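You operate a simulated robot arm through the tools that you are given. There is no shell and no other tool. Be economical: measure what you need, move in short steps, check, and stop when the job is done.

You are at the controls of a simulated two-armed robot. One attempt, no reset.

TASK
Pick up the white spare nozzle from the top of the outfeed rollers with one hand, pass it to the other hand and put it on the cross belt. Set down upright: spare nozzle.

Only the result counts: the job must be done as asked and must still hold three seconds after the hand-in. Knocking over, shifting, dropping, spilling or breaking anything else fails it.

THE ROBOT
Two 7-joint arms with two-finger parallel grippers on one trunk, on a base that drives. Base frame: it is fixed to the floor where the robot stands at the start and does not move with it; the origin is under the middle of the robot, x ahead of it, y to its left, z up. Lengths are in mm, angles in rad, forces in N, time in s.
The left shoulder is at the start at [50, 187, 985], the right one opposite. With the tool pointing down near the work surface each hand reaches from about 100 to 660 mm from the robot's upright axis, wherever it stands, measured 20 degrees to its own side. Places, roughly: cross belt [4000, 400, 800]. Payload 3.43 kg a hand.
Tool frame (each hand has its own): the origin (TCP) lies between the finger pads and is the grasp point; the fingertips stand 30 mm ahead of it; z points along the fingers, y is the line along which they close. The gripper opens to 94 mm. The fingers are 28 mm wide and 10 mm thick; the gripper's body (50 by 96 mm) begins 55 mm behind the TCP.
Orientation is that of the tool frame in the base frame, as a unit quaternion [w, x, y, z]. With the fingers straight down and closing along the base's y, the tool's x points along the base's -x, its y along +y and its z along -z.

THE INTERFACE
- The arms move only by the tool jog_arm. It takes "left_rows", "right_rows" or both (then of equal length, played together; a hand with none holds still); each is a list of rows, each a list of 7 numbers: the shift along the base's x, y, z in units of 100 mm (1.0 is 100 mm), then the turn, a rotation vector about the base's x, y, z in units of 45 degrees (1.0 is 45 degrees), then the closure in counts, from 0 (fully open) to 255 (shut). In form: [[tx, ty, tz, ax, ay, az, jaw], ...]. A call has 1 to 12 rows; each row is the pose to reach, as a shift and turn from the pose commanded when the call began. A call with a number of a shift or a turn outside -1 to 1 is refused whole. Each row takes 0.2 s and may step no farther than 50 mm and 0.15 rad from the row before; otherwise, or with a gripper value out of range, the whole call is refused. A pose out of reach is approached as far as the arm can. The call stops where the force on the tool passes 40 N (or 10 N more than at its start, if that is more) or the arm is blocked; 0.2 s more then pass. Each finger travels about 153 mm/s and halts on what it meets, pressing with about 29 N; the grip force reading is that of the motor and also rises with nothing between the fingers. The clock runs only during rows and for 0.2 s after the last one: add rows that repeat a pose to give the fingers time. It gives the time, the measured TCP pose, the force on the tool (base axes), the opening and the grip force at its end, in the units of the frame above (readings bear some noise), with the torque about the TCP (base axes, N m) and any sound that the robot's microphone picked up.
- Cameras (640 x 400 px; columns grow to the right, rows downward): "scene" is now at [143.6, -19.9, 1158.5]; the picture's right is [-0.24, -0.97, 0.00], its down [-0.53, 0.13, -0.83] and it looks along [0.81, -0.20, -0.55] (base axes); focal length 255 px, centre (320, 200). "left" rides on the left gripper at [76, -14, -102] in its tool frame; the picture's right is [0.18, 0.98, 0.00], its down [-0.75, 0.14, -0.64] and it looks along [-0.63, 0.12, 0.77] (tool axes); focal length 243 px, centre (320, 200). "right" rides on the right gripper at [76, 14, -103] in its tool frame; the picture's right is [-0.18, 0.98, 0.00], its down [-0.75, -0.14, -0.64] and it looks along [-0.63, -0.12, 0.77] (tool axes); focal length 243 px, centre (320, 200). There is no depth. A picture from a camera that has moved, and an enlarged one, comes with that camera's place and axes in the base frame and with its lens. The place of the scene camera against the robot may be out by one fixed shift of up to 12 mm in any direction.
- snapshot(camera): a new picture of that camera. The clock stands still meanwhile.
- lift_body(by): slides the trunk up (or, below 0, down) by that many mm; the arms and the scene camera ride with it, the base frame stays. It gives what a move gives, with no picture.
- drive_base(legs): drives the robot by 1 to 6 legs, each [ahead, left, turn to the left] in mm, mm and rad, along the robot's own axes; the way and the turn of a leg run together, so that a leg with both is an arc; at most 1500 mm and 3.142 rad a leg. The arms and the cameras ride along, it lands a little off, and it stops where it bumps. It gives what a move gives.
- pan_tilt(pan, tilt): turns the head with the scene camera to pan (to the left, within 1.396 rad either way) and tilt (down, from -0.506 to 1.204), counted from straight ahead of the robot. It gives what a move gives.
- zoom(camera, box): a new picture of the part [left, top, right, bottom] of that camera's present view, enlarged. The clock stands still meanwhile.
- job_done(): hands the job in; it is judged then, once.

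Work in short steps. Places have to be worked out from the pictures, the camera data and where the tool is seen: move nearer, look again, correct. Check each grasp and each placing, and mend what went wrong. You have 120 turns and 108 pictures in all, those below and enlarged ones among them. Open the grippers and draw the arms clear of the work before you hand the job in, unless the task says otherwise; then end with one line.

The tools are called as name(argument=value, ...) on one line, values as JSON. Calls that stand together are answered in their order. jog_arm: Moves the arms, as the interface text tells. Its arguments: {"type":"object","properties":{"left_rows":{"type":"array"},"right_rows":{"type":"array"}},"required":[]} The other tools are called the same way: lift_body (by) slides the trunk up or down; drive_base (legs) drives the base; pan_tilt (pan, tilt) turns the head that bears the scene camera; snapshot (camera) takes a picture; zoom (camera, box) takes an enlarged picture of a part of a camera's view; job_done () hands the job in.

At the start:

```text
clock: 0.0
left_tool_pos: [503.8, 87.4, 933.2]
left_tcp_rot: [0.0, -0.001, 1.0, 0.0]
left_contact_force: [-0.6, 0.3, 0.3]
left_wrist_torque: [0.0, 0.01, 0.0]
left_gripper_width: 94.0
left_finger_force: 0.1
right_tool_pos: [414.9, -375.7, 899.7]
right_tcp_rot: [0.0, 0.0, 1.0, 0.0]
right_contact_force: [-0.3, -0.1, 0.5]
right_wrist_torque: [0.01, -0.02, 0.0]
right_gripper_width: 94.0
right_finger_force: 0.1
trunk travel left (down, up): [-200.0, 232.0]
robot x, y, heading: [-0.2, -1.3, 0.002]
head pan, tilt: [-0.244, 0.583]
```

scene: 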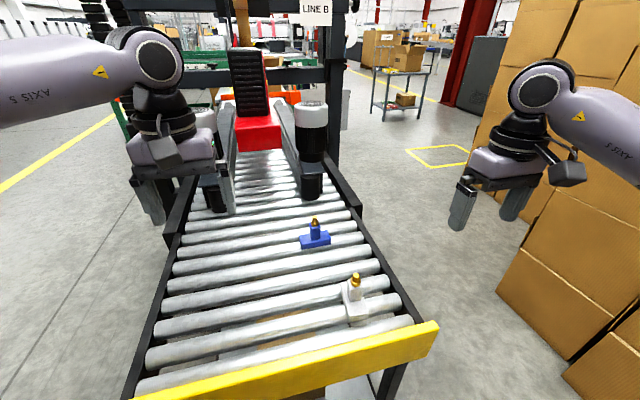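
right: 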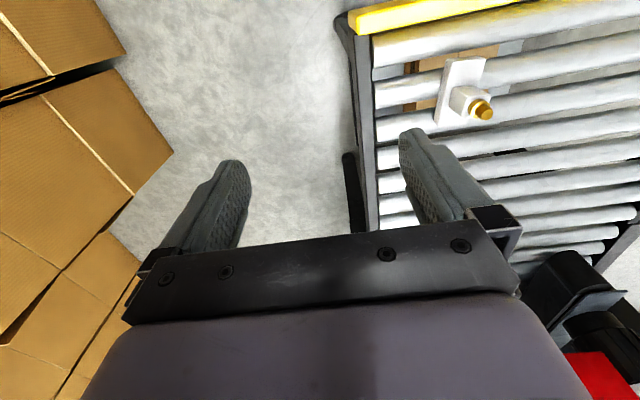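
left: 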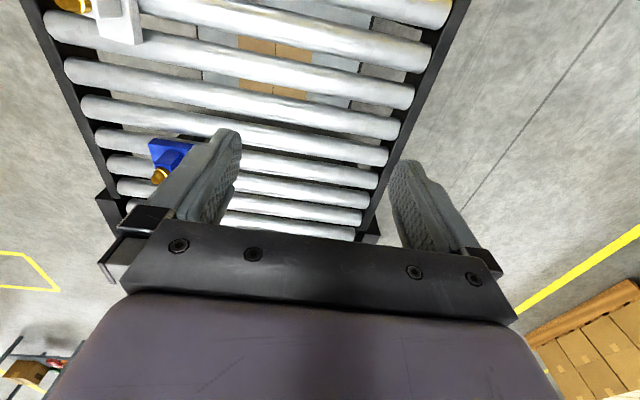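

The white nozzle seems to be at about [470,-180,630]. I'll zoom in to see its shape and refine that.

zoom(camera="scene", box=[280, 200, 440, 350])

zoom(camera="right", box=[380, 20, 560, 140])

```text
2.67 times, centred on (360, 275) of scene
camera zoom: at [143.6, -19.9, 1158.5], right [-0.24, -0.97, 0.0], down [-0.53, 0.13, -0.83], along [0.81, -0.2, -0.55], focal length 681 px, centre (213, 0)
```

zoom: 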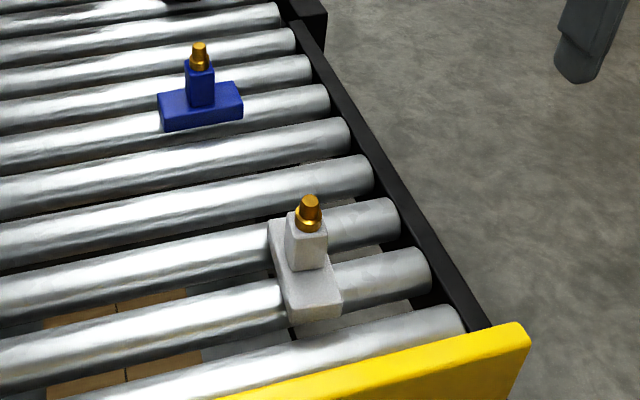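

```text
3.33 times, centred on (470, 80) of right
camera zoom: at [337.6, -362.0, 1001.4], right [0.18, 0.98, 0.0], down [0.75, -0.14, 0.64], along [0.63, -0.12, -0.77], focal length 809 px, centre (-180, 600)
```

zoom: 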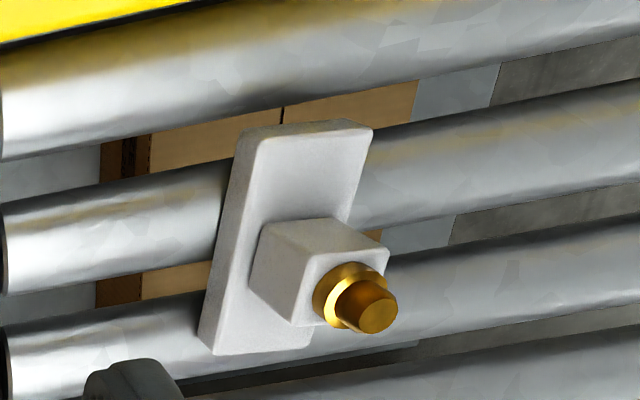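

The nozzle is a flat plate, about 40 x 80 mm and long in x, with an off-centre post and a gold tip. The free end of the plate faces me. My plan is for the right hand to take that free end, the left hand to take the post, and the left hand to set it down. First I'll bring the right hand above it.

jog_arm(right_rows=[[0, 0.45, 0, 0, 0, 0, 0], [0, 0.9, 0, 0, 0, 0, 0], [0, 1, 0, 0, 0, 0, 0]])

jog_arm(right_rows=[[0, 0.45, 0, 0, 0, 0, 0], [0, 0.9, 0, 0, 0, 0, 0], [0, 0.9, 0, 0, 0, 0, 0]])

snapshot(camera="right")

```text
clock: 0.8
left_tool_pos: [503.8, 86.8, 932.5]
left_tcp_rot: [0.001, -0.001, 1.0, 0.0]
left_contact_force: [-0.6, -0.7, -0.3]
left_wrist_torque: [0.0, 0.04, -0.01]
left_gripper_width: 94.0
left_finger_force: 0.0
right_tool_pos: [412.3, -275.3, 899.4]
right_tcp_rot: [0.001, -0.001, 1.0, 0.0]
right_contact_force: [0.4, -0.5, -0.5]
right_wrist_torque: [0.01, -0.03, 0.04]
right_gripper_width: 94.0
right_finger_force: 0.1
trunk travel left (down, up): [-200.0, 232.0]
robot x, y, heading: [-0.7, -5.9, 0.0]
head pan, tilt: [-0.244, 0.583]
```

```text
clock: 1.6
left_tool_pos: [503.8, 87.9, 932.4]
left_tcp_rot: [0.0, 0.0, 1.0, 0.0]
left_contact_force: [-0.2, -0.6, -0.1]
left_wrist_torque: [-0.01, 0.03, 0.0]
left_gripper_width: 94.0
left_finger_force: 0.0
right_tool_pos: [413.7, -182.7, 899.4]
right_tcp_rot: [0.0, 0.0, 1.0, 0.0]
right_contact_force: [0.2, 0.1, -1.1]
right_wrist_torque: [0.03, -0.02, 0.04]
right_gripper_width: 93.8
right_finger_force: 0.2
trunk travel left (down, up): [-200.0, 232.0]
robot x, y, heading: [-0.1, 0.1, -0.003]
head pan, tilt: [-0.244, 0.583]
```

```text
102 pictures are left
camera right: at [337.8, -169.9, 1000.9], right [0.18, 0.98, 0.0], down [0.75, -0.14, 0.64], along [0.63, -0.12, -0.77], focal length 243 px, centre (320, 200)
```

right: 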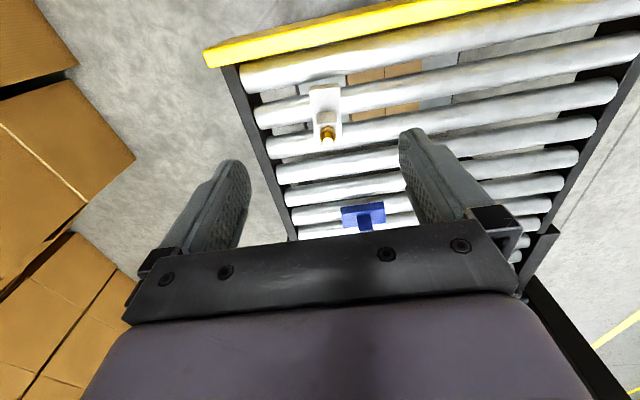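

Now I'll zoom in on the nozzle from this position.

zoom(camera="right", box=[272, 62, 392, 152])

```text
4.44 times, centred on (332, 107) of right
camera zoom: at [337.8, -169.9, 1000.9], right [0.18, 0.98, 0.0], down [0.75, -0.14, 0.64], along [0.63, -0.12, -0.77], focal length 1078 px, centre (267, 613)
```

zoom: 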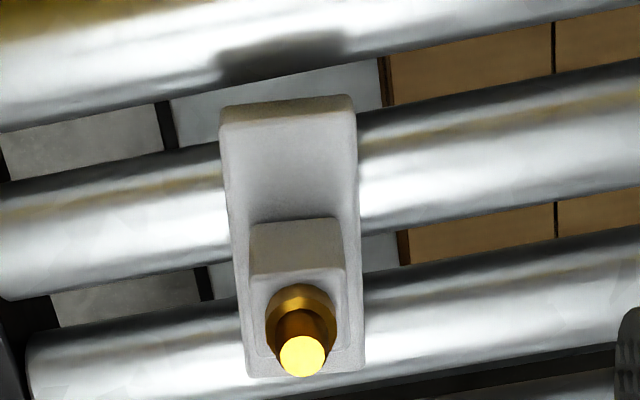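

Triangulating gives these figures:
- **Plate:** centre about [481,-187], roughly 85 x 42 mm, yawed about -6°, top at z≈637.
- **Post:** centred on the plate, tip at z≈713.

I'll tilt the right hand back about 20° and yaw it to match, above the near end of the plate.

jog_arm(right_rows=[[0.1, 0, -0.3, -0.008, -0.148, -0.045, 0], [0.2, 0, -0.6, -0.015, -0.296, -0.09, 0], [0.31, 0.01, -1.0, -0.023, -0.444, -0.134, 0], [0.31, 0.01, -1.0, -0.023, -0.444, -0.134, 0]])

snapshot(camera="right")

snapshot(camera="scene")

```text
clock: 2.6
left_tool_pos: [503.9, 87.8, 933.0]
left_tcp_rot: [0.0, -0.001, 1.0, 0.0]
left_contact_force: [-0.3, 0.8, -0.1]
left_wrist_torque: [0.0, 0.02, 0.01]
left_gripper_width: 93.8
left_finger_force: 0.1
right_tool_pos: [444.5, -183.4, 799.4]
right_tcp_rot: [0.174, 0.052, 0.983, -0.009]
right_contact_force: [0.5, -0.1, -0.5]
right_wrist_torque: [-0.01, -0.01, 0.0]
right_gripper_width: 94.2
right_finger_force: 0.1
trunk travel left (down, up): [-200.0, 232.0]
robot x, y, heading: [-1.7, 2.0, 0.003]
head pan, tilt: [-0.244, 0.583]
```

```text
100 pictures are left
camera right: at [339.4, -158.6, 867.8], right [0.28, 0.96, 0.06], down [0.47, -0.19, 0.86], along [0.84, -0.21, -0.5], focal length 243 px, centre (320, 200)
```

right: 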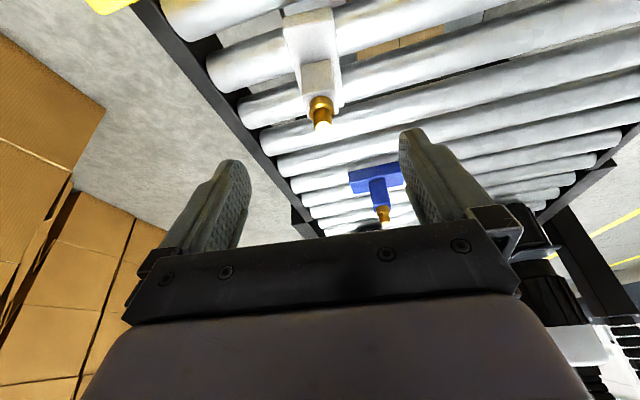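

```text
99 pictures are left
camera scene: at [143.7, -19.9, 1158.5], right [-0.24, -0.97, 0.0], down [-0.53, 0.13, -0.83], along [0.81, -0.2, -0.55], focal length 255 px, centre (320, 200)
```

scene: 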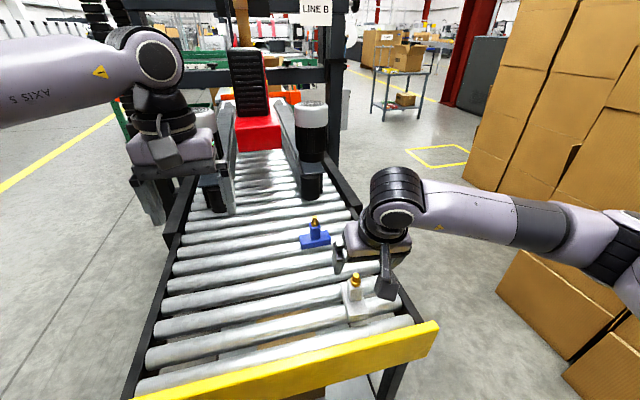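

The tip position checks out at [480,-187]. I'll descend 100 mm and look again.

jog_arm(right_rows=[[0, 0, -0.35, 0, 0, 0, 0], [0, 0, -0.7, 0, 0, 0, 0], [0, 0, -1.0, 0, 0, 0, 0], [0, 0, -1.0, 0, 0, 0, 0]])

snapshot(camera="right")

zoom(camera="scene", box=[290, 220, 450, 340])

```text
clock: 3.6
left_tool_pos: [501.8, 87.5, 932.8]
left_tcp_rot: [0.0, -0.001, 1.0, 0.0]
left_contact_force: [1.0, 0.0, -0.6]
left_wrist_torque: [0.04, 0.02, 0.01]
left_gripper_width: 93.9
left_finger_force: 0.1
right_tool_pos: [443.9, -184.2, 699.0]
right_tcp_rot: [0.174, 0.052, 0.983, -0.009]
right_contact_force: [-0.4, 0.1, 0.3]
right_wrist_torque: [0.02, 0.0, -0.01]
right_gripper_width: 93.9
right_finger_force: 0.2
trunk travel left (down, up): [-200.0, 232.0]
robot x, y, heading: [-1.9, -0.2, 0.003]
head pan, tilt: [-0.244, 0.583]
```

```text
98 pictures are left
camera right: at [339.6, -159.6, 768.1], right [0.28, 0.96, 0.06], down [0.47, -0.19, 0.86], along [0.84, -0.21, -0.5], focal length 243 px, centre (320, 200)
```

right: 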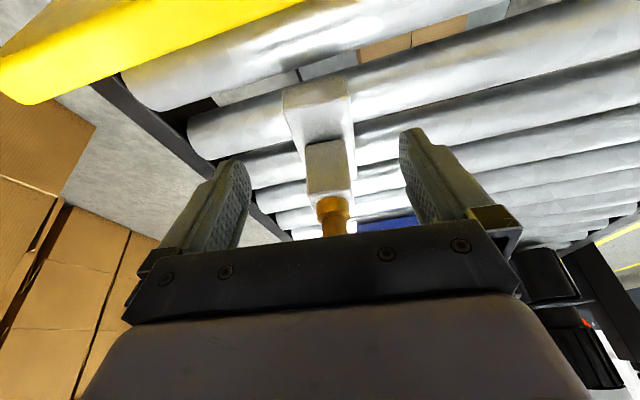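

```text
3.33 times, centred on (370, 280) of scene
camera zoom: at [143.7, -19.9, 1158.5], right [-0.24, -0.97, 0.0], down [-0.53, 0.13, -0.83], along [0.81, -0.2, -0.55], focal length 851 px, centre (153, -67)
```

zoom: 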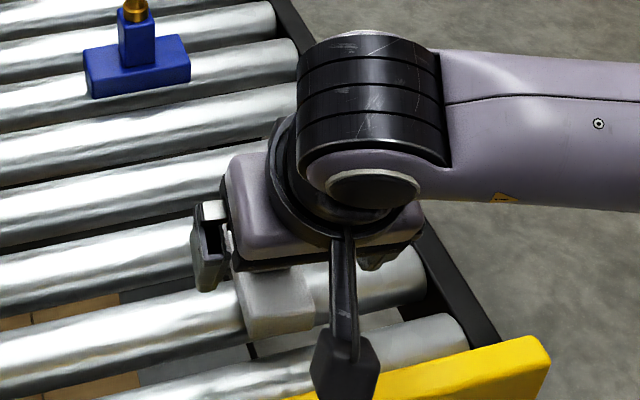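

The plate spans about z 620–642 and is centred between the fingers. I'll go down to TCP z≈656 and close.

jog_arm(right_rows=[[0, 0, -0.2, 0, 0, 0, 0], [0, 0, -0.36, 0, 0, 0, 0], [0, 0, -0.44, 0, 0, 0, 0], [0, 0, -0.44, 0, 0, 0, 0]])

snapshot(camera="right")

```text
clock: 4.6
left_tool_pos: [503.5, 87.6, 934.0]
left_tcp_rot: [-0.001, -0.001, 1.0, 0.0]
left_contact_force: [0.1, 0.4, -0.1]
left_wrist_torque: [0.01, 0.0, -0.01]
left_gripper_width: 94.0
left_finger_force: 0.0
right_tool_pos: [445.4, -183.6, 655.3]
right_tcp_rot: [0.173, 0.052, 0.983, -0.008]
right_contact_force: [-0.3, -0.1, 0.0]
right_wrist_torque: [0.01, -0.01, 0.01]
right_gripper_width: 93.9
right_finger_force: 0.0
trunk travel left (down, up): [-200.0, 232.0]
robot x, y, heading: [-4.1, -2.2, -0.001]
head pan, tilt: [-0.244, 0.583]
```

```text
96 pictures are left
camera right: at [340.1, -159.1, 725.0], right [0.28, 0.96, 0.06], down [0.47, -0.19, 0.86], along [0.84, -0.21, -0.5], focal length 243 px, centre (320, 200)
```

right: 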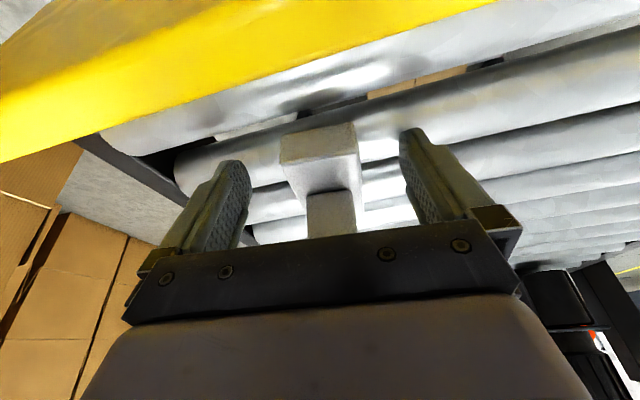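

No contact so far, and the plate end sits between the fingers. Closing.

jog_arm(right_rows=[[0, 0, 0, 0, 0, 0, 100], [0, 0, 0, 0, 0, 0, 180], [0, 0, 0, 0, 0, 0, 255], [0, 0, 0, 0, 0, 0, 255]])

snapshot(camera="right")

```text
clock: 5.6
left_tool_pos: [504.2, 86.9, 932.2]
left_tcp_rot: [0.001, 0.0, 1.0, 0.0]
left_contact_force: [-0.1, 0.4, -0.6]
left_wrist_torque: [0.01, 0.01, -0.01]
left_gripper_width: 94.1
left_finger_force: 0.0
right_tool_pos: [445.0, -183.9, 655.8]
right_tcp_rot: [0.173, 0.052, 0.984, -0.008]
right_contact_force: [-0.1, 0.1, -0.2]
right_wrist_torque: [-0.07, -0.01, 0.0]
right_gripper_width: 43.7
right_finger_force: 29.1
trunk travel left (down, up): [-200.0, 232.0]
robot x, y, heading: [0.2, 0.7, -0.001]
head pan, tilt: [-0.244, 0.583]
```

```text
95 pictures are left
camera right: at [340.0, -159.1, 725.1], right [0.28, 0.96, 0.06], down [0.47, -0.19, 0.86], along [0.84, -0.21, -0.5], focal length 243 px, centre (320, 200)
```

right: 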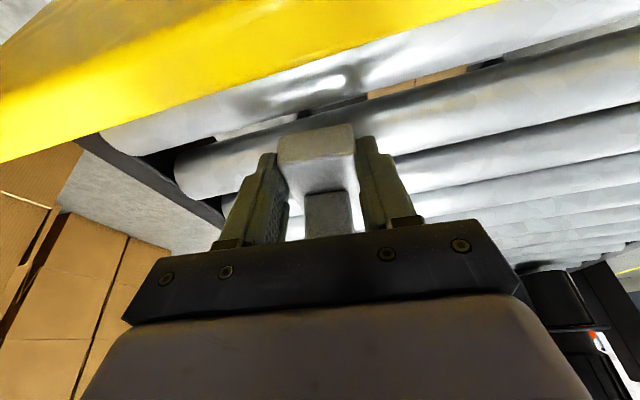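

It's gripped at 43.7 mm. I'll lift gently and check.

jog_arm(right_rows=[[0, 0, 0.1, 0, 0, 0, 255], [0, 0, 0.3, 0, 0, 0, 255], [0, 0, 0.6, 0, 0, 0, 255], [0, 0, 1.0, 0, 0, 0, 255], [0, 0, 1.0, 0, 0, 0, 255]])

jog_arm(right_rows=[[0, 0, 0.4, 0, 0, 0, 255], [0, 0, 0.8, 0, 0, 0, 255], [0, 0, 1.0, 0, 0, 0, 255], [0, 0, 1.0, 0, 0, 0, 255]])

snapshot(camera="right")

snapshot(camera="scene")

```text
clock: 6.8
left_tool_pos: [503.0, 86.8, 931.7]
left_tcp_rot: [0.0, 0.0, 1.0, 0.0]
left_contact_force: [-0.1, 0.5, 0.0]
left_wrist_torque: [0.02, -0.01, -0.02]
left_gripper_width: 94.2
left_finger_force: 0.1
right_tool_pos: [445.2, -184.6, 755.2]
right_tcp_rot: [0.173, 0.052, 0.984, -0.009]
right_contact_force: [-0.1, 0.3, -3.3]
right_wrist_torque: [-0.02, 0.09, -0.01]
right_gripper_width: 43.5
right_finger_force: 29.5
trunk travel left (down, up): [-200.0, 232.0]
robot x, y, heading: [-0.8, -0.8, -0.006]
head pan, tilt: [-0.244, 0.583]
```

```text
clock: 7.8
left_tool_pos: [502.9, 87.6, 932.2]
left_tcp_rot: [0.001, -0.001, 1.0, 0.0]
left_contact_force: [0.5, 0.0, -0.6]
left_wrist_torque: [-0.03, 0.06, -0.01]
left_gripper_width: 94.1
left_finger_force: 0.0
right_tool_pos: [444.0, -184.8, 854.0]
right_tcp_rot: [0.173, 0.051, 0.984, -0.009]
right_contact_force: [-1.1, 0.8, -3.4]
right_wrist_torque: [0.02, 0.08, 0.03]
right_gripper_width: 43.6
right_finger_force: 29.3
trunk travel left (down, up): [-200.0, 232.0]
robot x, y, heading: [-1.3, 2.2, -0.002]
head pan, tilt: [-0.244, 0.583]
```

```text
94 pictures are left
camera right: at [339.5, -160.8, 924.6], right [0.28, 0.96, 0.06], down [0.47, -0.19, 0.86], along [0.84, -0.21, -0.51], focal length 243 px, centre (320, 200)
```

right: 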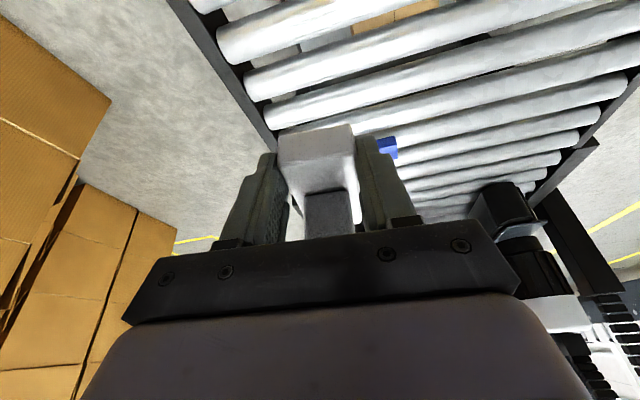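

```text
93 pictures are left
camera scene: at [143.8, -20.0, 1158.4], right [-0.24, -0.97, 0.0], down [-0.53, 0.13, -0.83], along [0.81, -0.2, -0.55], focal length 255 px, centre (320, 200)
```

scene: 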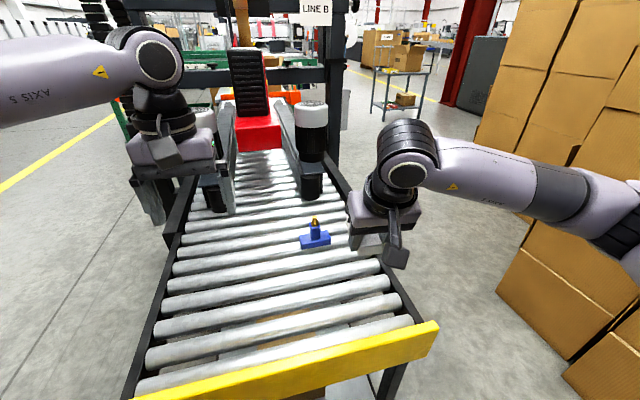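

It's held, with about 3.3 N of load and no slip. For the handover I'll yaw the right hand +90° so the post faces left, and yaw the left hand -90° while moving it outward.

jog_arm(left_rows=[[-0.12, 0.15, 0, 0, 0, -0.167, 0], [-0.24, 0.3, 0, 0, 0, -0.333, 0], [-0.36, 0.45, 0, 0, 0, -0.5, 0], [-0.48, 0.6, 0, 0, 0, -0.667, 0], [-0.6, 0.7, 0, 0, 0, -0.833, 0], [-0.7, 0.8, 0, 0, 0, -1, 0], [-0.7, 0.8, 0, 0, 0, -1, 0]], right_rows=[[0, 0.08, 0, 0, 0, 0.167, 255], [0, 0.16, 0, 0, 0, 0.333, 255], [0, 0.24, 0, 0, 0, 0.5, 255], [0, 0.32, 0, 0, 0, 0.667, 255], [0, 0.4, 0, 0, 0, 0.833, 255], [0, 0.48, 0, 0, 0, 1, 255], [0, 0.48, 0, 0, 0, 1, 255]])

snapshot(camera="scene")

```text
clock: 9.4
left_tool_pos: [434.6, 166.8, 932.3]
left_tcp_rot: [0.0, 0.382, 0.924, 0.0]
left_contact_force: [-0.2, 0.0, -0.1]
left_wrist_torque: [-0.01, 0.0, 0.02]
left_gripper_width: 94.1
left_finger_force: 0.0
right_tool_pos: [445.6, -136.3, 856.3]
right_tcp_rot: [0.164, -0.329, 0.928, 0.059]
right_contact_force: [0.5, 0.2, -2.9]
right_wrist_torque: [-0.07, 0.06, 0.01]
right_gripper_width: 43.5
right_finger_force: 29.0
trunk travel left (down, up): [-200.0, 232.0]
robot x, y, heading: [0.4, 1.2, -0.0]
head pan, tilt: [-0.244, 0.583]
```

```text
92 pictures are left
camera scene: at [143.8, -19.9, 1158.4], right [-0.24, -0.97, 0.0], down [-0.53, 0.13, -0.83], along [0.81, -0.2, -0.55], focal length 255 px, centre (320, 200)
```

scene: 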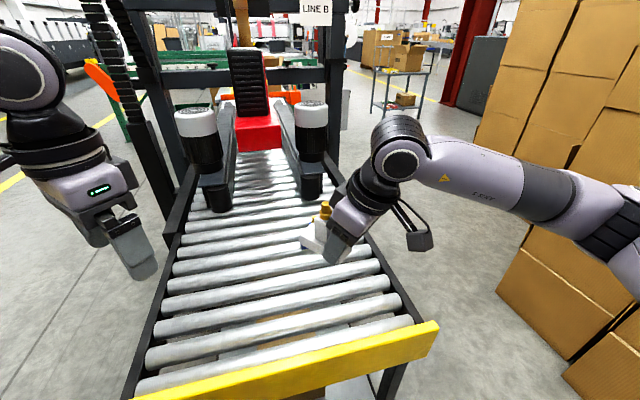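

Good. Now the second half of the yaw for both hands, with the right hand moving to y≈-45.

jog_arm(left_rows=[[0, 0, 0, 0, 0, -0.167, 0], [0, 0, 0, 0, 0, -0.333, 0], [0, 0, 0, 0, 0, -0.5, 0], [0, 0, 0, 0, 0, -0.667, 0], [0, 0, 0, 0, 0, -0.833, 0], [0, 0, 0, 0, 0, -1, 0], [0, 0, 0, 0, 0, -1, 0]], right_rows=[[0, 0.15, 0, 0, 0, 0.167, 255], [0, 0.3, 0, 0, 0, 0.333, 255], [-0.05, 0.45, 0, 0, 0, 0.5, 255], [-0.1, 0.6, 0, 0, 0, 0.667, 255], [-0.15, 0.75, 0, 0, 0, 0.833, 255], [-0.15, 0.9, 0, 0, 0, 1, 255], [-0.15, 0.9, 0, 0, 0, 1, 255]])

jog_arm(left_rows=[[0, 0, 0.05, -0.167, 0, 0, 0], [0, 0, 0.1, -0.333, 0, 0, 0], [0, 0, 0.15, -0.5, 0, 0, 0], [0, 0, 0.2, -0.667, 0, 0, 0], [0, 0, 0.2, -0.667, 0, 0, 0]], right_rows=[[0, 0, 0, 0, 0, 0.03, 255], [0, 0, 0, 0, 0, 0.06, 255], [0, 0, 0, 0, 0, 0.1, 255], [0, 0, 0, 0, 0, 0.134, 255], [0, 0, 0, 0, 0, 0.134, 255]])

snapshot(camera="scene")

snapshot(camera="left")

```text
clock: 11.0
left_tool_pos: [311.4, 108.7, 927.7]
left_tcp_rot: [0.001, 0.706, 0.709, 0.0]
left_contact_force: [-0.1, 0.8, 0.3]
left_wrist_torque: [-0.03, -0.02, 0.0]
left_gripper_width: 94.2
left_finger_force: 0.0
left hand out of reach, approached as far as the arm can: row 2, 3, 4, 5, 6, 7
right_tool_pos: [382.1, -39.3, 842.2]
right_tcp_rot: [0.223, -0.639, 0.732, 0.078]
right_contact_force: [-0.7, 0.0, -3.0]
right_wrist_torque: [-0.15, -0.01, 0.0]
right_gripper_width: 43.8
right_finger_force: 28.9
right hand out of reach, approached as far as the arm can: row 4, 5, 6, 7
trunk travel left (down, up): [-200.0, 232.0]
robot x, y, heading: [2.4, 1.3, -0.005]
head pan, tilt: [-0.244, 0.583]
```

```text
clock: 12.2
left_tool_pos: [294.0, 103.5, 954.2]
left_tcp_rot: [0.184, 0.682, 0.684, -0.184]
left_contact_force: [0.9, 0.5, -1.2]
left_wrist_torque: [-0.02, 0.03, -0.02]
left_gripper_width: 94.1
left_finger_force: 0.1
left hand out of reach, approached as far as the arm can: row 1, 2, 3, 4, 5
right_tool_pos: [384.5, -41.6, 841.6]
right_tcp_rot: [0.225, -0.644, 0.727, 0.08]
right_contact_force: [-1.4, 0.5, -2.6]
right_wrist_torque: [-0.14, 0.01, -0.01]
right_gripper_width: 43.4
right_finger_force: 28.8
right hand out of reach, approached as far as the arm can: row 3, 4, 5
trunk travel left (down, up): [-200.0, 232.0]
robot x, y, heading: [0.8, -2.9, -0.004]
head pan, tilt: [-0.244, 0.583]
```

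```text
91 pictures are left
camera scene: at [143.8, -19.9, 1158.4], right [-0.24, -0.97, 0.0], down [-0.53, 0.13, -0.83], along [0.81, -0.2, -0.55], focal length 255 px, centre (320, 200)
```

scene: 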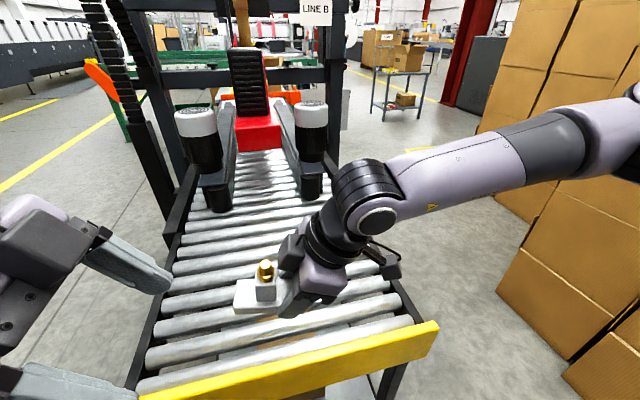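

```text
90 pictures are left
camera left: at [278.8, 222.2, 1005.4], right [0.98, 0.16, -0.09], down [0.14, -0.33, 0.93], along [0.12, -0.93, -0.35], focal length 243 px, centre (320, 200)
```

left: 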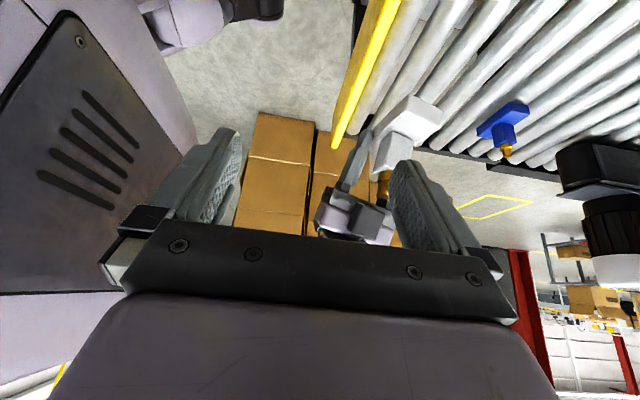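

Both hands hit joint limits around x≈380 at this orientation. I'll pull the handover closer to the body, at x≈340.

jog_arm(left_rows=[[-0.3, -0.15, 0, 0, 0, 0, 0], [-0.6, -0.3, 0, 0, 0, 0, 0], [-0.9, -0.4, 0, 0, 0, 0, 0], [-0.9, -0.4, 0, 0, 0, 0, 0]], right_rows=[[-0.3, 0, 0, 0, 0, 0, 255], [-0.6, 0, 0, 0, 0, 0, 255], [-0.9, 0, 0, 0, 0, 0, 255], [-0.9, 0, 0, 0, 0, 0, 255]])

snapshot(camera="scene")

snapshot(camera="left")

```text
clock: 13.2
left_tool_pos: [203.3, 63.9, 955.3]
left_tcp_rot: [0.183, 0.682, 0.684, -0.183]
left_contact_force: [7.1, 3.9, 0.5]
left_wrist_torque: [-0.12, 0.27, -0.44]
left_gripper_width: 90.0
left_finger_force: 0.0
right_tool_pos: [291.9, -39.2, 841.0]
right_tcp_rot: [0.226, -0.643, 0.727, 0.08]
right_contact_force: [0.5, 0.5, -2.7]
right_wrist_torque: [-0.12, 0.0, -0.04]
right_gripper_width: 43.4
right_finger_force: 29.0
trunk travel left (down, up): [-200.0, 232.0]
robot x, y, heading: [0.3, 2.1, 0.002]
head pan, tilt: [-0.244, 0.583]
```

```text
89 pictures are left
camera scene: at [143.7, -19.9, 1158.4], right [-0.24, -0.97, 0.0], down [-0.53, 0.13, -0.83], along [0.81, -0.2, -0.55], focal length 255 px, centre (320, 200)
```

scene: 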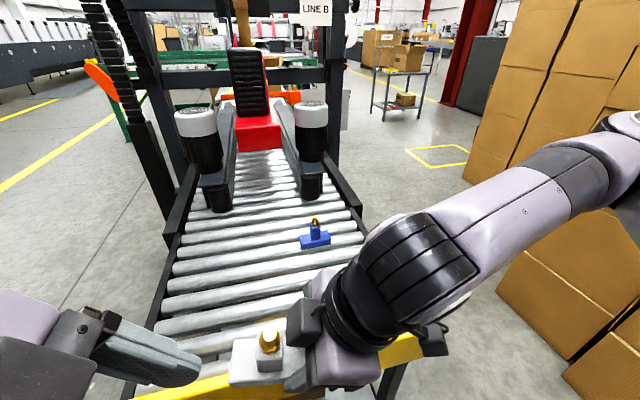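

```text
88 pictures are left
camera left: at [188.5, 183.5, 1006.1], right [0.98, 0.16, -0.09], down [0.14, -0.33, 0.93], along [0.12, -0.93, -0.35], focal length 243 px, centre (320, 200)
```

left: 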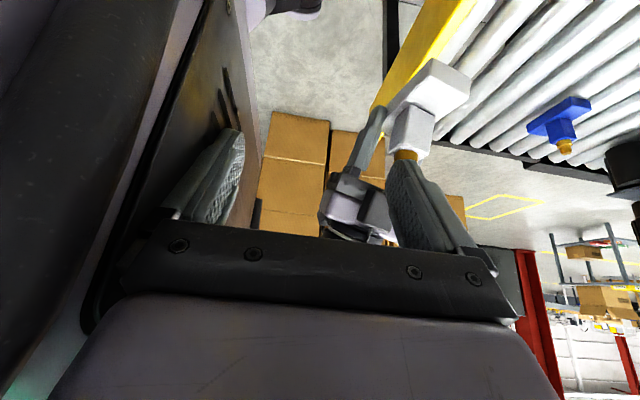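

The left hand drifted until it touched the trunk cover, because shifts are now counted from the reached pose. I'll move it forward and away, and level the right hand, since the nozzle leans about 12°.

jog_arm(left_rows=[[0.4, 0.2, 0, 0, 0, 0, 0], [0.8, 0.4, 0, 0, 0, 0, 0], [0.9, 0.4, 0, 0, 0, 0, 0], [0.9, 0.4, 0, 0, 0, 0, 0]], right_rows=[[0.1, 0, 0.05, -0.048, 0.12, 0, 255], [0.2, 0, 0.1, -0.097, 0.239, 0, 255], [0.3, 0, 0.1, -0.097, 0.239, 0, 255], [0.3, 0, 0.1, -0.097, 0.239, 0, 255]])

snapshot(camera="scene")

```text
clock: 14.2
left_tool_pos: [294.3, 105.1, 955.5]
left_tcp_rot: [0.183, 0.682, 0.684, -0.183]
left_contact_force: [0.1, -0.6, -0.1]
left_wrist_torque: [0.02, 0.01, 0.0]
left_gripper_width: 94.2
left_finger_force: 0.0
right_tool_pos: [323.6, -38.6, 852.2]
right_tcp_rot: [0.131, -0.641, 0.748, 0.113]
right_contact_force: [0.3, -0.5, -2.4]
right_wrist_torque: [-0.12, 0.0, -0.04]
right_gripper_width: 43.7
right_finger_force: 28.9
trunk travel left (down, up): [-200.0, 232.0]
robot x, y, heading: [0.1, 3.1, -0.006]
head pan, tilt: [-0.244, 0.583]
```

```text
87 pictures are left
camera scene: at [143.8, -19.9, 1158.4], right [-0.24, -0.97, 0.0], down [-0.53, 0.13, -0.83], along [0.81, -0.2, -0.55], focal length 255 px, centre (320, 200)
```

scene: 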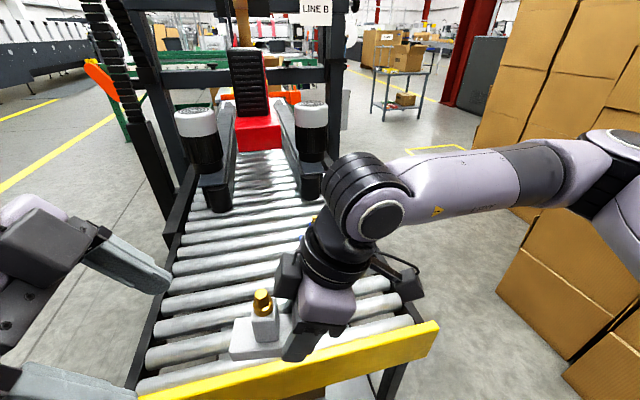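

The nozzle is upright again. By my geometry the post axis is at about (329,-4), spanning z 836–889. I'll move the left hand to a pre-grasp pose about 90 mm back along its approach line.

jog_arm(left_rows=[[0.15, -0.1, 0, 0, 0, -0.1, 0], [0.3, -0.25, 0, 0, 0, -0.196, 0], [0.44, -0.5, 0, 0, 0, -0.196, 0], [0.44, -0.5, 0, 0, 0, -0.196, 0]])

snapshot(camera="left")

snapshot(camera="scene")

```text
clock: 15.2
left_tool_pos: [276.9, 52.7, 972.9]
left_tcp_rot: [0.167, 0.733, 0.63, -0.197]
left_contact_force: [0.4, -0.2, 0.3]
left_wrist_torque: [-0.01, 0.0, 0.04]
left_gripper_width: 94.0
left_finger_force: 0.1
left hand out of reach, approached as far as the arm can: row 1, 2, 3, 4
right_tool_pos: [324.1, -38.5, 851.9]
right_tcp_rot: [0.131, -0.641, 0.748, 0.113]
right_contact_force: [-0.8, 0.3, -3.6]
right_wrist_torque: [-0.11, 0.05, 0.01]
right_gripper_width: 43.8
right_finger_force: 28.7
trunk travel left (down, up): [-200.0, 232.0]
robot x, y, heading: [5.1, -1.7, -0.0]
head pan, tilt: [-0.244, 0.583]
```

```text
86 pictures are left
camera left: at [281.1, 171.5, 1023.0], right [1.0, 0.01, -0.09], down [0.09, -0.35, 0.93], along [-0.02, -0.94, -0.35], focal length 243 px, centre (320, 200)
```

left: 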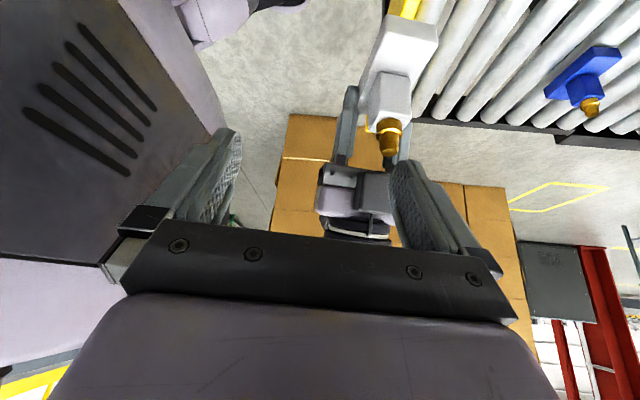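

```text
85 pictures are left
camera scene: at [143.8, -19.7, 1158.4], right [-0.24, -0.97, 0.0], down [-0.53, 0.13, -0.83], along [0.81, -0.2, -0.55], focal length 255 px, centre (320, 200)
```

scene: 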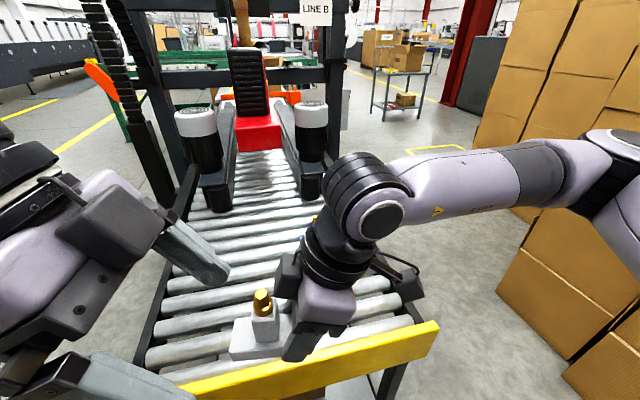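

The left orientation is right, but it only reaches x≈277–290. I'll bring the right hand back 50 mm so the post sits at x≈279.

jog_arm(right_rows=[[-0.2, 0, 0, 0, 0, 0, 255], [-0.4, 0, 0, 0, 0, 0, 255], [-0.5, 0, 0, 0, 0, 0, 255], [-0.5, 0, 0, 0, 0, 0, 255]])

snapshot(camera="left")

```text
clock: 16.2
left_tool_pos: [277.9, 52.6, 973.1]
left_tcp_rot: [0.168, 0.732, 0.63, -0.197]
left_contact_force: [0.0, -0.5, 0.6]
left_wrist_torque: [-0.02, -0.01, 0.03]
left_gripper_width: 94.0
left_finger_force: 0.1
right_tool_pos: [273.8, -39.0, 851.7]
right_tcp_rot: [0.132, -0.641, 0.748, 0.112]
right_contact_force: [-0.5, 0.8, -3.2]
right_wrist_torque: [-0.08, 0.02, 0.01]
right_gripper_width: 43.4
right_finger_force: 28.9
trunk travel left (down, up): [-200.0, 232.0]
robot x, y, heading: [1.2, -1.8, -0.0]
head pan, tilt: [-0.244, 0.583]
```

```text
84 pictures are left
camera left: at [281.0, 171.6, 1023.0], right [1.0, 0.01, -0.09], down [0.09, -0.35, 0.93], along [-0.02, -0.94, -0.35], focal length 243 px, centre (320, 200)
```

left: 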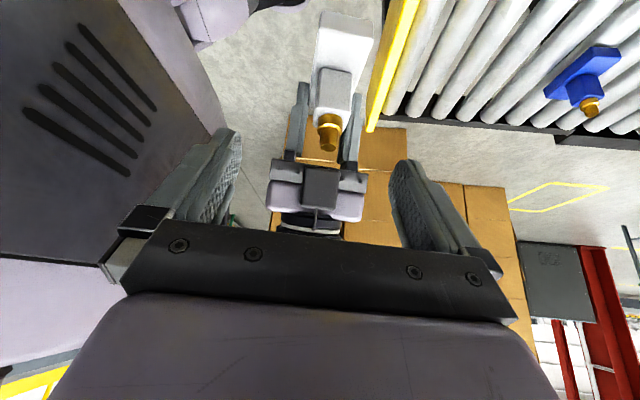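

Checking against this picture, the tip is at (279.5,-3,909), exactly as predicted. I'll descend the left hand along its approach, stopping 50 mm short.

jog_arm(left_rows=[[0.04, -0.08, -0.28, 0, 0, 0, 0], [0.07, -0.17, -0.56, 0, 0, 0, 0], [0.07, -0.17, -0.56, 0, 0, 0, 0]])

snapshot(camera="left")

snapshot(camera="scene")

```text
clock: 17.0
left_tool_pos: [272.2, 54.8, 957.0]
left_tcp_rot: [0.168, 0.732, 0.63, -0.197]
left_contact_force: [-0.1, -1.7, -0.1]
left_wrist_torque: [-0.01, 0.03, 0.0]
left_gripper_width: 94.1
left_finger_force: 0.0
left hand out of reach, approached as far as the arm can: row 1, 2, 3
right_tool_pos: [274.3, -38.1, 852.6]
right_tcp_rot: [0.131, -0.641, 0.748, 0.112]
right_contact_force: [0.2, -0.6, -2.9]
right_wrist_torque: [-0.11, 0.0, 0.01]
right_gripper_width: 43.6
right_finger_force: 29.1
trunk travel left (down, up): [-200.0, 232.0]
robot x, y, heading: [0.3, 3.6, -0.005]
head pan, tilt: [-0.244, 0.583]
```

```text
83 pictures are left
camera left: at [275.5, 173.0, 1006.6], right [1.0, 0.01, -0.1], down [0.09, -0.35, 0.93], along [-0.02, -0.94, -0.35], focal length 243 px, centre (320, 200)
```

left: 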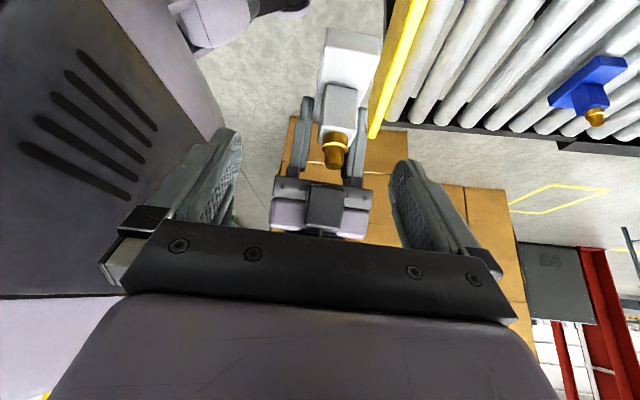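

```text
82 pictures are left
camera scene: at [143.7, -20.0, 1158.4], right [-0.24, -0.97, 0.0], down [-0.53, 0.13, -0.83], along [0.81, -0.2, -0.55], focal length 255 px, centre (320, 200)
```

scene: 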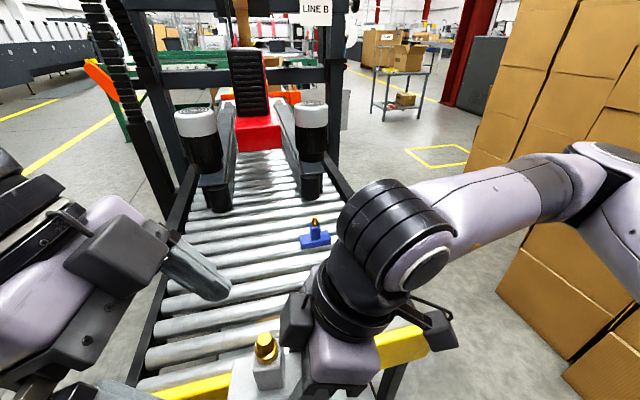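

The left hand can't go lower there, but the right hand is freer. I'll bring the nozzle up to the left fingers, first to 50 mm short of the grip.

jog_arm(right_rows=[[-0.13, 0.0, 0.05, 0, 0, 0, 255], [-0.13, 0.1, 0.22, 0, 0, 0, 255], [-0.13, 0.19, 0.4, 0, 0, 0, 255], [-0.13, 0.19, 0.4, 0, 0, 0, 255]])

snapshot(camera="left")

```text
clock: 18.0
left_tool_pos: [272.6, 54.3, 955.8]
left_tcp_rot: [0.168, 0.733, 0.63, -0.197]
left_contact_force: [-0.7, 1.0, 0.5]
left_wrist_torque: [-0.01, 0.04, 0.0]
left_gripper_width: 93.9
left_finger_force: 0.0
right_tool_pos: [262.2, -19.8, 891.8]
right_tcp_rot: [0.131, -0.641, 0.748, 0.113]
right_contact_force: [-1.3, -0.8, -2.2]
right_wrist_torque: [-0.1, 0.01, 0.0]
right_gripper_width: 43.8
right_finger_force: 29.3
trunk travel left (down, up): [-200.0, 232.0]
robot x, y, heading: [-1.2, 0.3, 0.001]
head pan, tilt: [-0.244, 0.583]
```

```text
81 pictures are left
camera left: at [275.5, 173.1, 1006.7], right [1.0, 0.01, -0.09], down [0.09, -0.35, 0.93], along [-0.02, -0.94, -0.35], focal length 243 px, centre (320, 200)
```

left: 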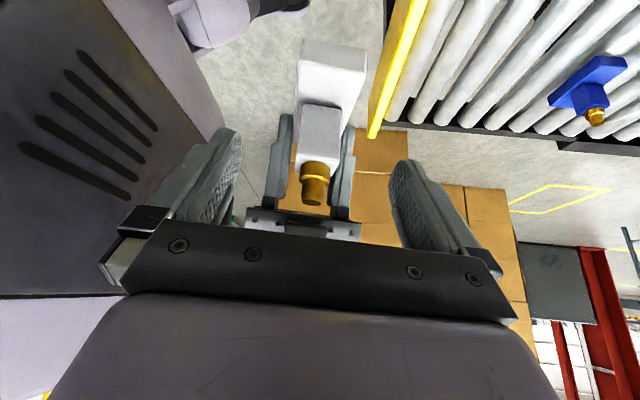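

It's centred between the left fingers. I'll move the last 50 mm in.

jog_arm(right_rows=[[0.01, 0.08, 0.14, 0, 0, 0, 255], [0.03, 0.17, 0.29, 0, 0, 0, 255], [0.04, 0.25, 0.43, 0, 0, 0, 255], [0.04, 0.25, 0.43, 0, 0, 0, 255]])

snapshot(camera="left")

snapshot(camera="scene")

snapshot(camera="right")

```text
clock: 19.0
left_tool_pos: [271.7, 53.9, 956.2]
left_tcp_rot: [0.168, 0.732, 0.63, -0.198]
left_contact_force: [-0.4, 0.1, 0.8]
left_wrist_torque: [-0.02, -0.02, 0.0]
left_gripper_width: 94.0
left_finger_force: 0.1
right_tool_pos: [264.9, 5.5, 934.4]
right_tcp_rot: [0.132, -0.641, 0.748, 0.112]
right_contact_force: [-0.7, -0.4, -2.9]
right_wrist_torque: [-0.11, 0.01, -0.03]
right_gripper_width: 43.5
right_finger_force: 28.6
trunk travel left (down, up): [-200.0, 232.0]
robot x, y, heading: [-1.0, -0.6, -0.004]
head pan, tilt: [-0.244, 0.583]
```

```text
80 pictures are left
camera left: at [275.5, 173.1, 1006.7], right [1.0, 0.01, -0.09], down [0.09, -0.35, 0.93], along [-0.02, -0.94, -0.35], focal length 243 px, centre (320, 200)
```

left: 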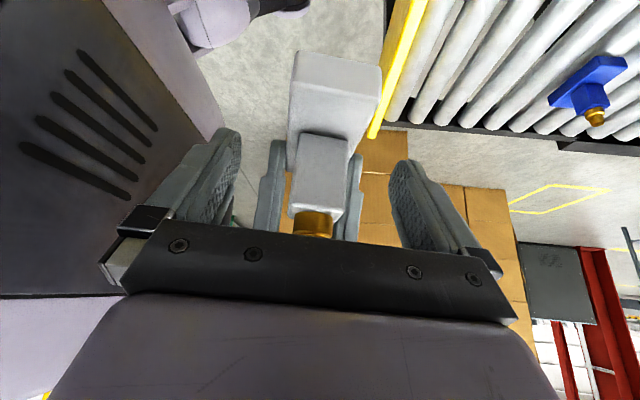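

```text
79 pictures are left
camera scene: at [143.7, -19.8, 1158.4], right [-0.24, -0.97, 0.0], down [-0.53, 0.13, -0.83], along [0.81, -0.2, -0.55], focal length 255 px, centre (320, 200)
```

scene: 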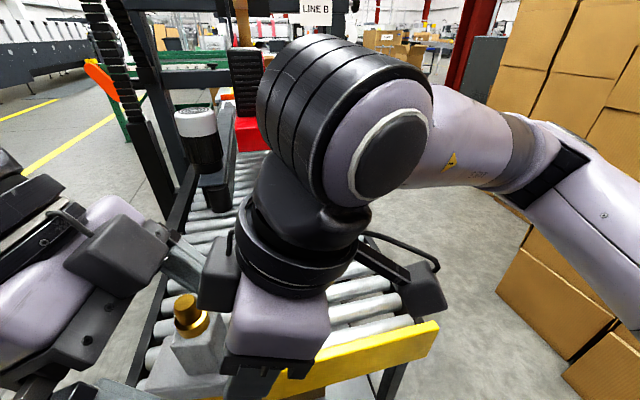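

```text
78 pictures are left
camera right: at [234.3, -98.9, 1004.5], right [-0.94, 0.32, 0.06], down [0.21, 0.46, 0.86], along [0.25, 0.83, -0.51], focal length 243 px, centre (320, 200)
```

right: 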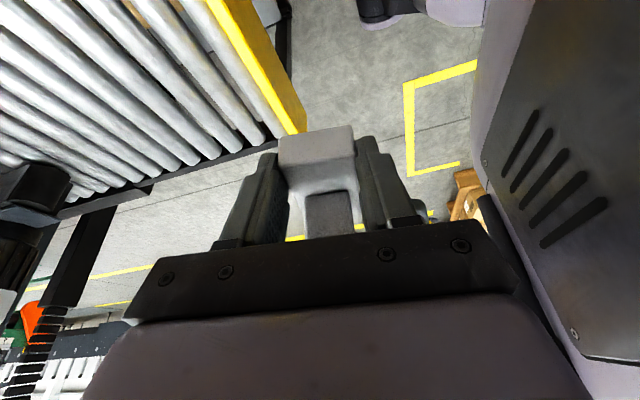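

The post is centred between the left pads, and the fingertips are about 12 mm above the plate. Closing the left hand.

jog_arm(left_rows=[[0, 0, 0, 0, 0, 0, 100], [0, 0, 0, 0, 0, 0, 150], [0, 0, 0, 0, 0, 0, 200], [0, 0, 0, 0, 0, 0, 255], [0, 0, 0, 0, 0, 0, 255], [0, 0, 0, 0, 0, 0, 255]])

snapshot(camera="left")

```text
clock: 20.4
left_tool_pos: [271.8, 54.2, 957.6]
left_tcp_rot: [0.168, 0.732, 0.631, -0.197]
left_contact_force: [-2.1, -0.3, 0.0]
left_wrist_torque: [0.04, -0.06, -0.02]
left_gripper_width: 34.0
left_finger_force: 28.7
right_tool_pos: [264.4, 4.8, 935.4]
right_tcp_rot: [0.131, -0.641, 0.748, 0.112]
right_contact_force: [2.2, 0.5, -2.8]
right_wrist_torque: [-0.08, 0.05, -0.04]
right_gripper_width: 43.5
right_finger_force: 28.6
trunk travel left (down, up): [-200.0, 232.0]
robot x, y, heading: [2.2, -0.3, -0.001]
head pan, tilt: [-0.244, 0.583]
```

```text
77 pictures are left
camera left: at [275.4, 173.0, 1006.7], right [1.0, 0.01, -0.09], down [0.09, -0.35, 0.93], along [-0.02, -0.94, -0.35], focal length 243 px, centre (320, 200)
```

left: 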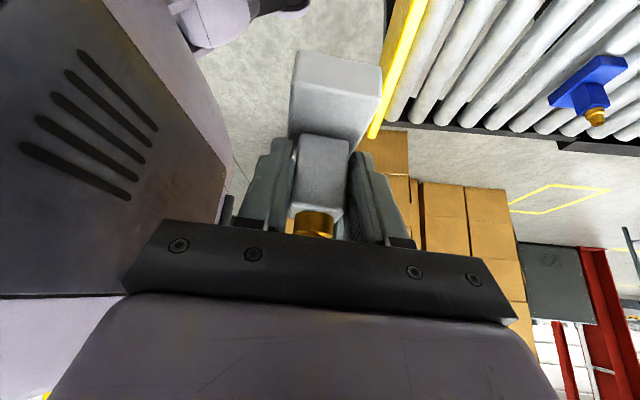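

Left grip is firm at 34 mm. I'll open the right hand and draw it back along its own axis, then away.

jog_arm(right_rows=[[0, 0, 0, 0, 0, 0, 150], [0, 0, 0, 0, 0, 0, 60], [0, 0, 0, 0, 0, 0, 0], [0, 0, 0, 0, 0, 0, 0], [-0.01, -0.08, 0.2, 0, 0, 0, 0], [-0.02, -0.2, 0.4, 0, 0, 0, 0], [-0.02, -0.45, 0.5, 0, 0, 0, 0], [0.1, -0.8, 0.5, 0, 0, 0, 0], [0.2, -1.0, 0.5, 0, 0, 0, 0], [0.2, -1.0, 0.5, 0, 0, 0, 0]])

snapshot(camera="left")

snapshot(camera="scene")

```text
clock: 22.6
left_tool_pos: [272.3, 54.1, 956.1]
left_tcp_rot: [0.168, 0.732, 0.63, -0.197]
left_contact_force: [0.0, -0.2, -0.3]
left_wrist_torque: [0.04, 0.0, -0.01]
left_gripper_width: 33.7
left_finger_force: 29.5
right_tool_pos: [286.8, -94.4, 984.2]
right_tcp_rot: [0.132, -0.641, 0.748, 0.112]
right_contact_force: [0.1, -0.1, 1.4]
right_wrist_torque: [0.04, 0.05, 0.03]
right_gripper_width: 93.9
right_finger_force: 0.1
trunk travel left (down, up): [-200.0, 232.0]
robot x, y, heading: [-1.5, -0.6, 0.0]
head pan, tilt: [-0.244, 0.583]
```

```text
76 pictures are left
camera left: at [275.5, 173.0, 1006.7], right [1.0, 0.01, -0.09], down [0.09, -0.35, 0.93], along [-0.02, -0.94, -0.35], focal length 243 px, centre (320, 200)
```

left: 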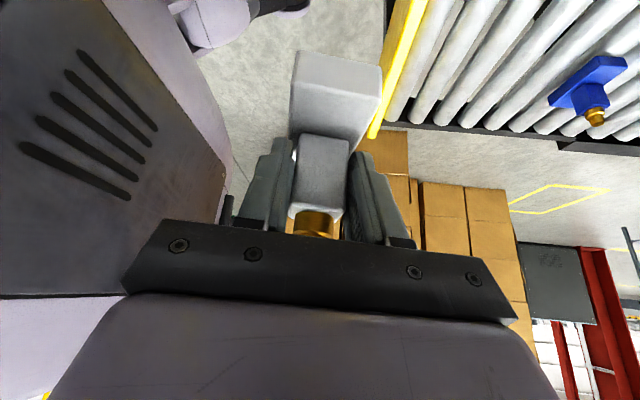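

```text
75 pictures are left
camera scene: at [143.7, -19.9, 1158.4], right [-0.24, -0.97, 0.0], down [-0.53, 0.13, -0.83], along [0.81, -0.2, -0.55], focal length 255 px, centre (320, 200)
```

scene: 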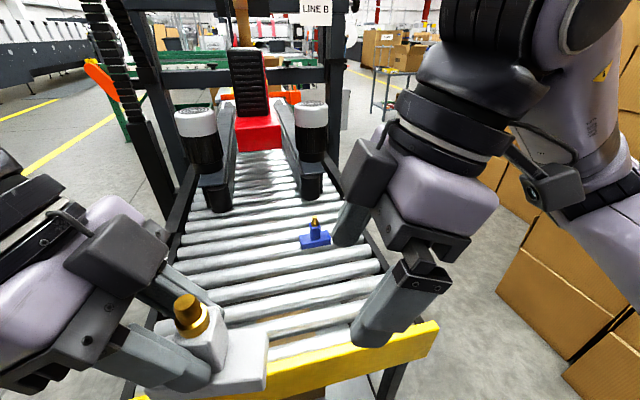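

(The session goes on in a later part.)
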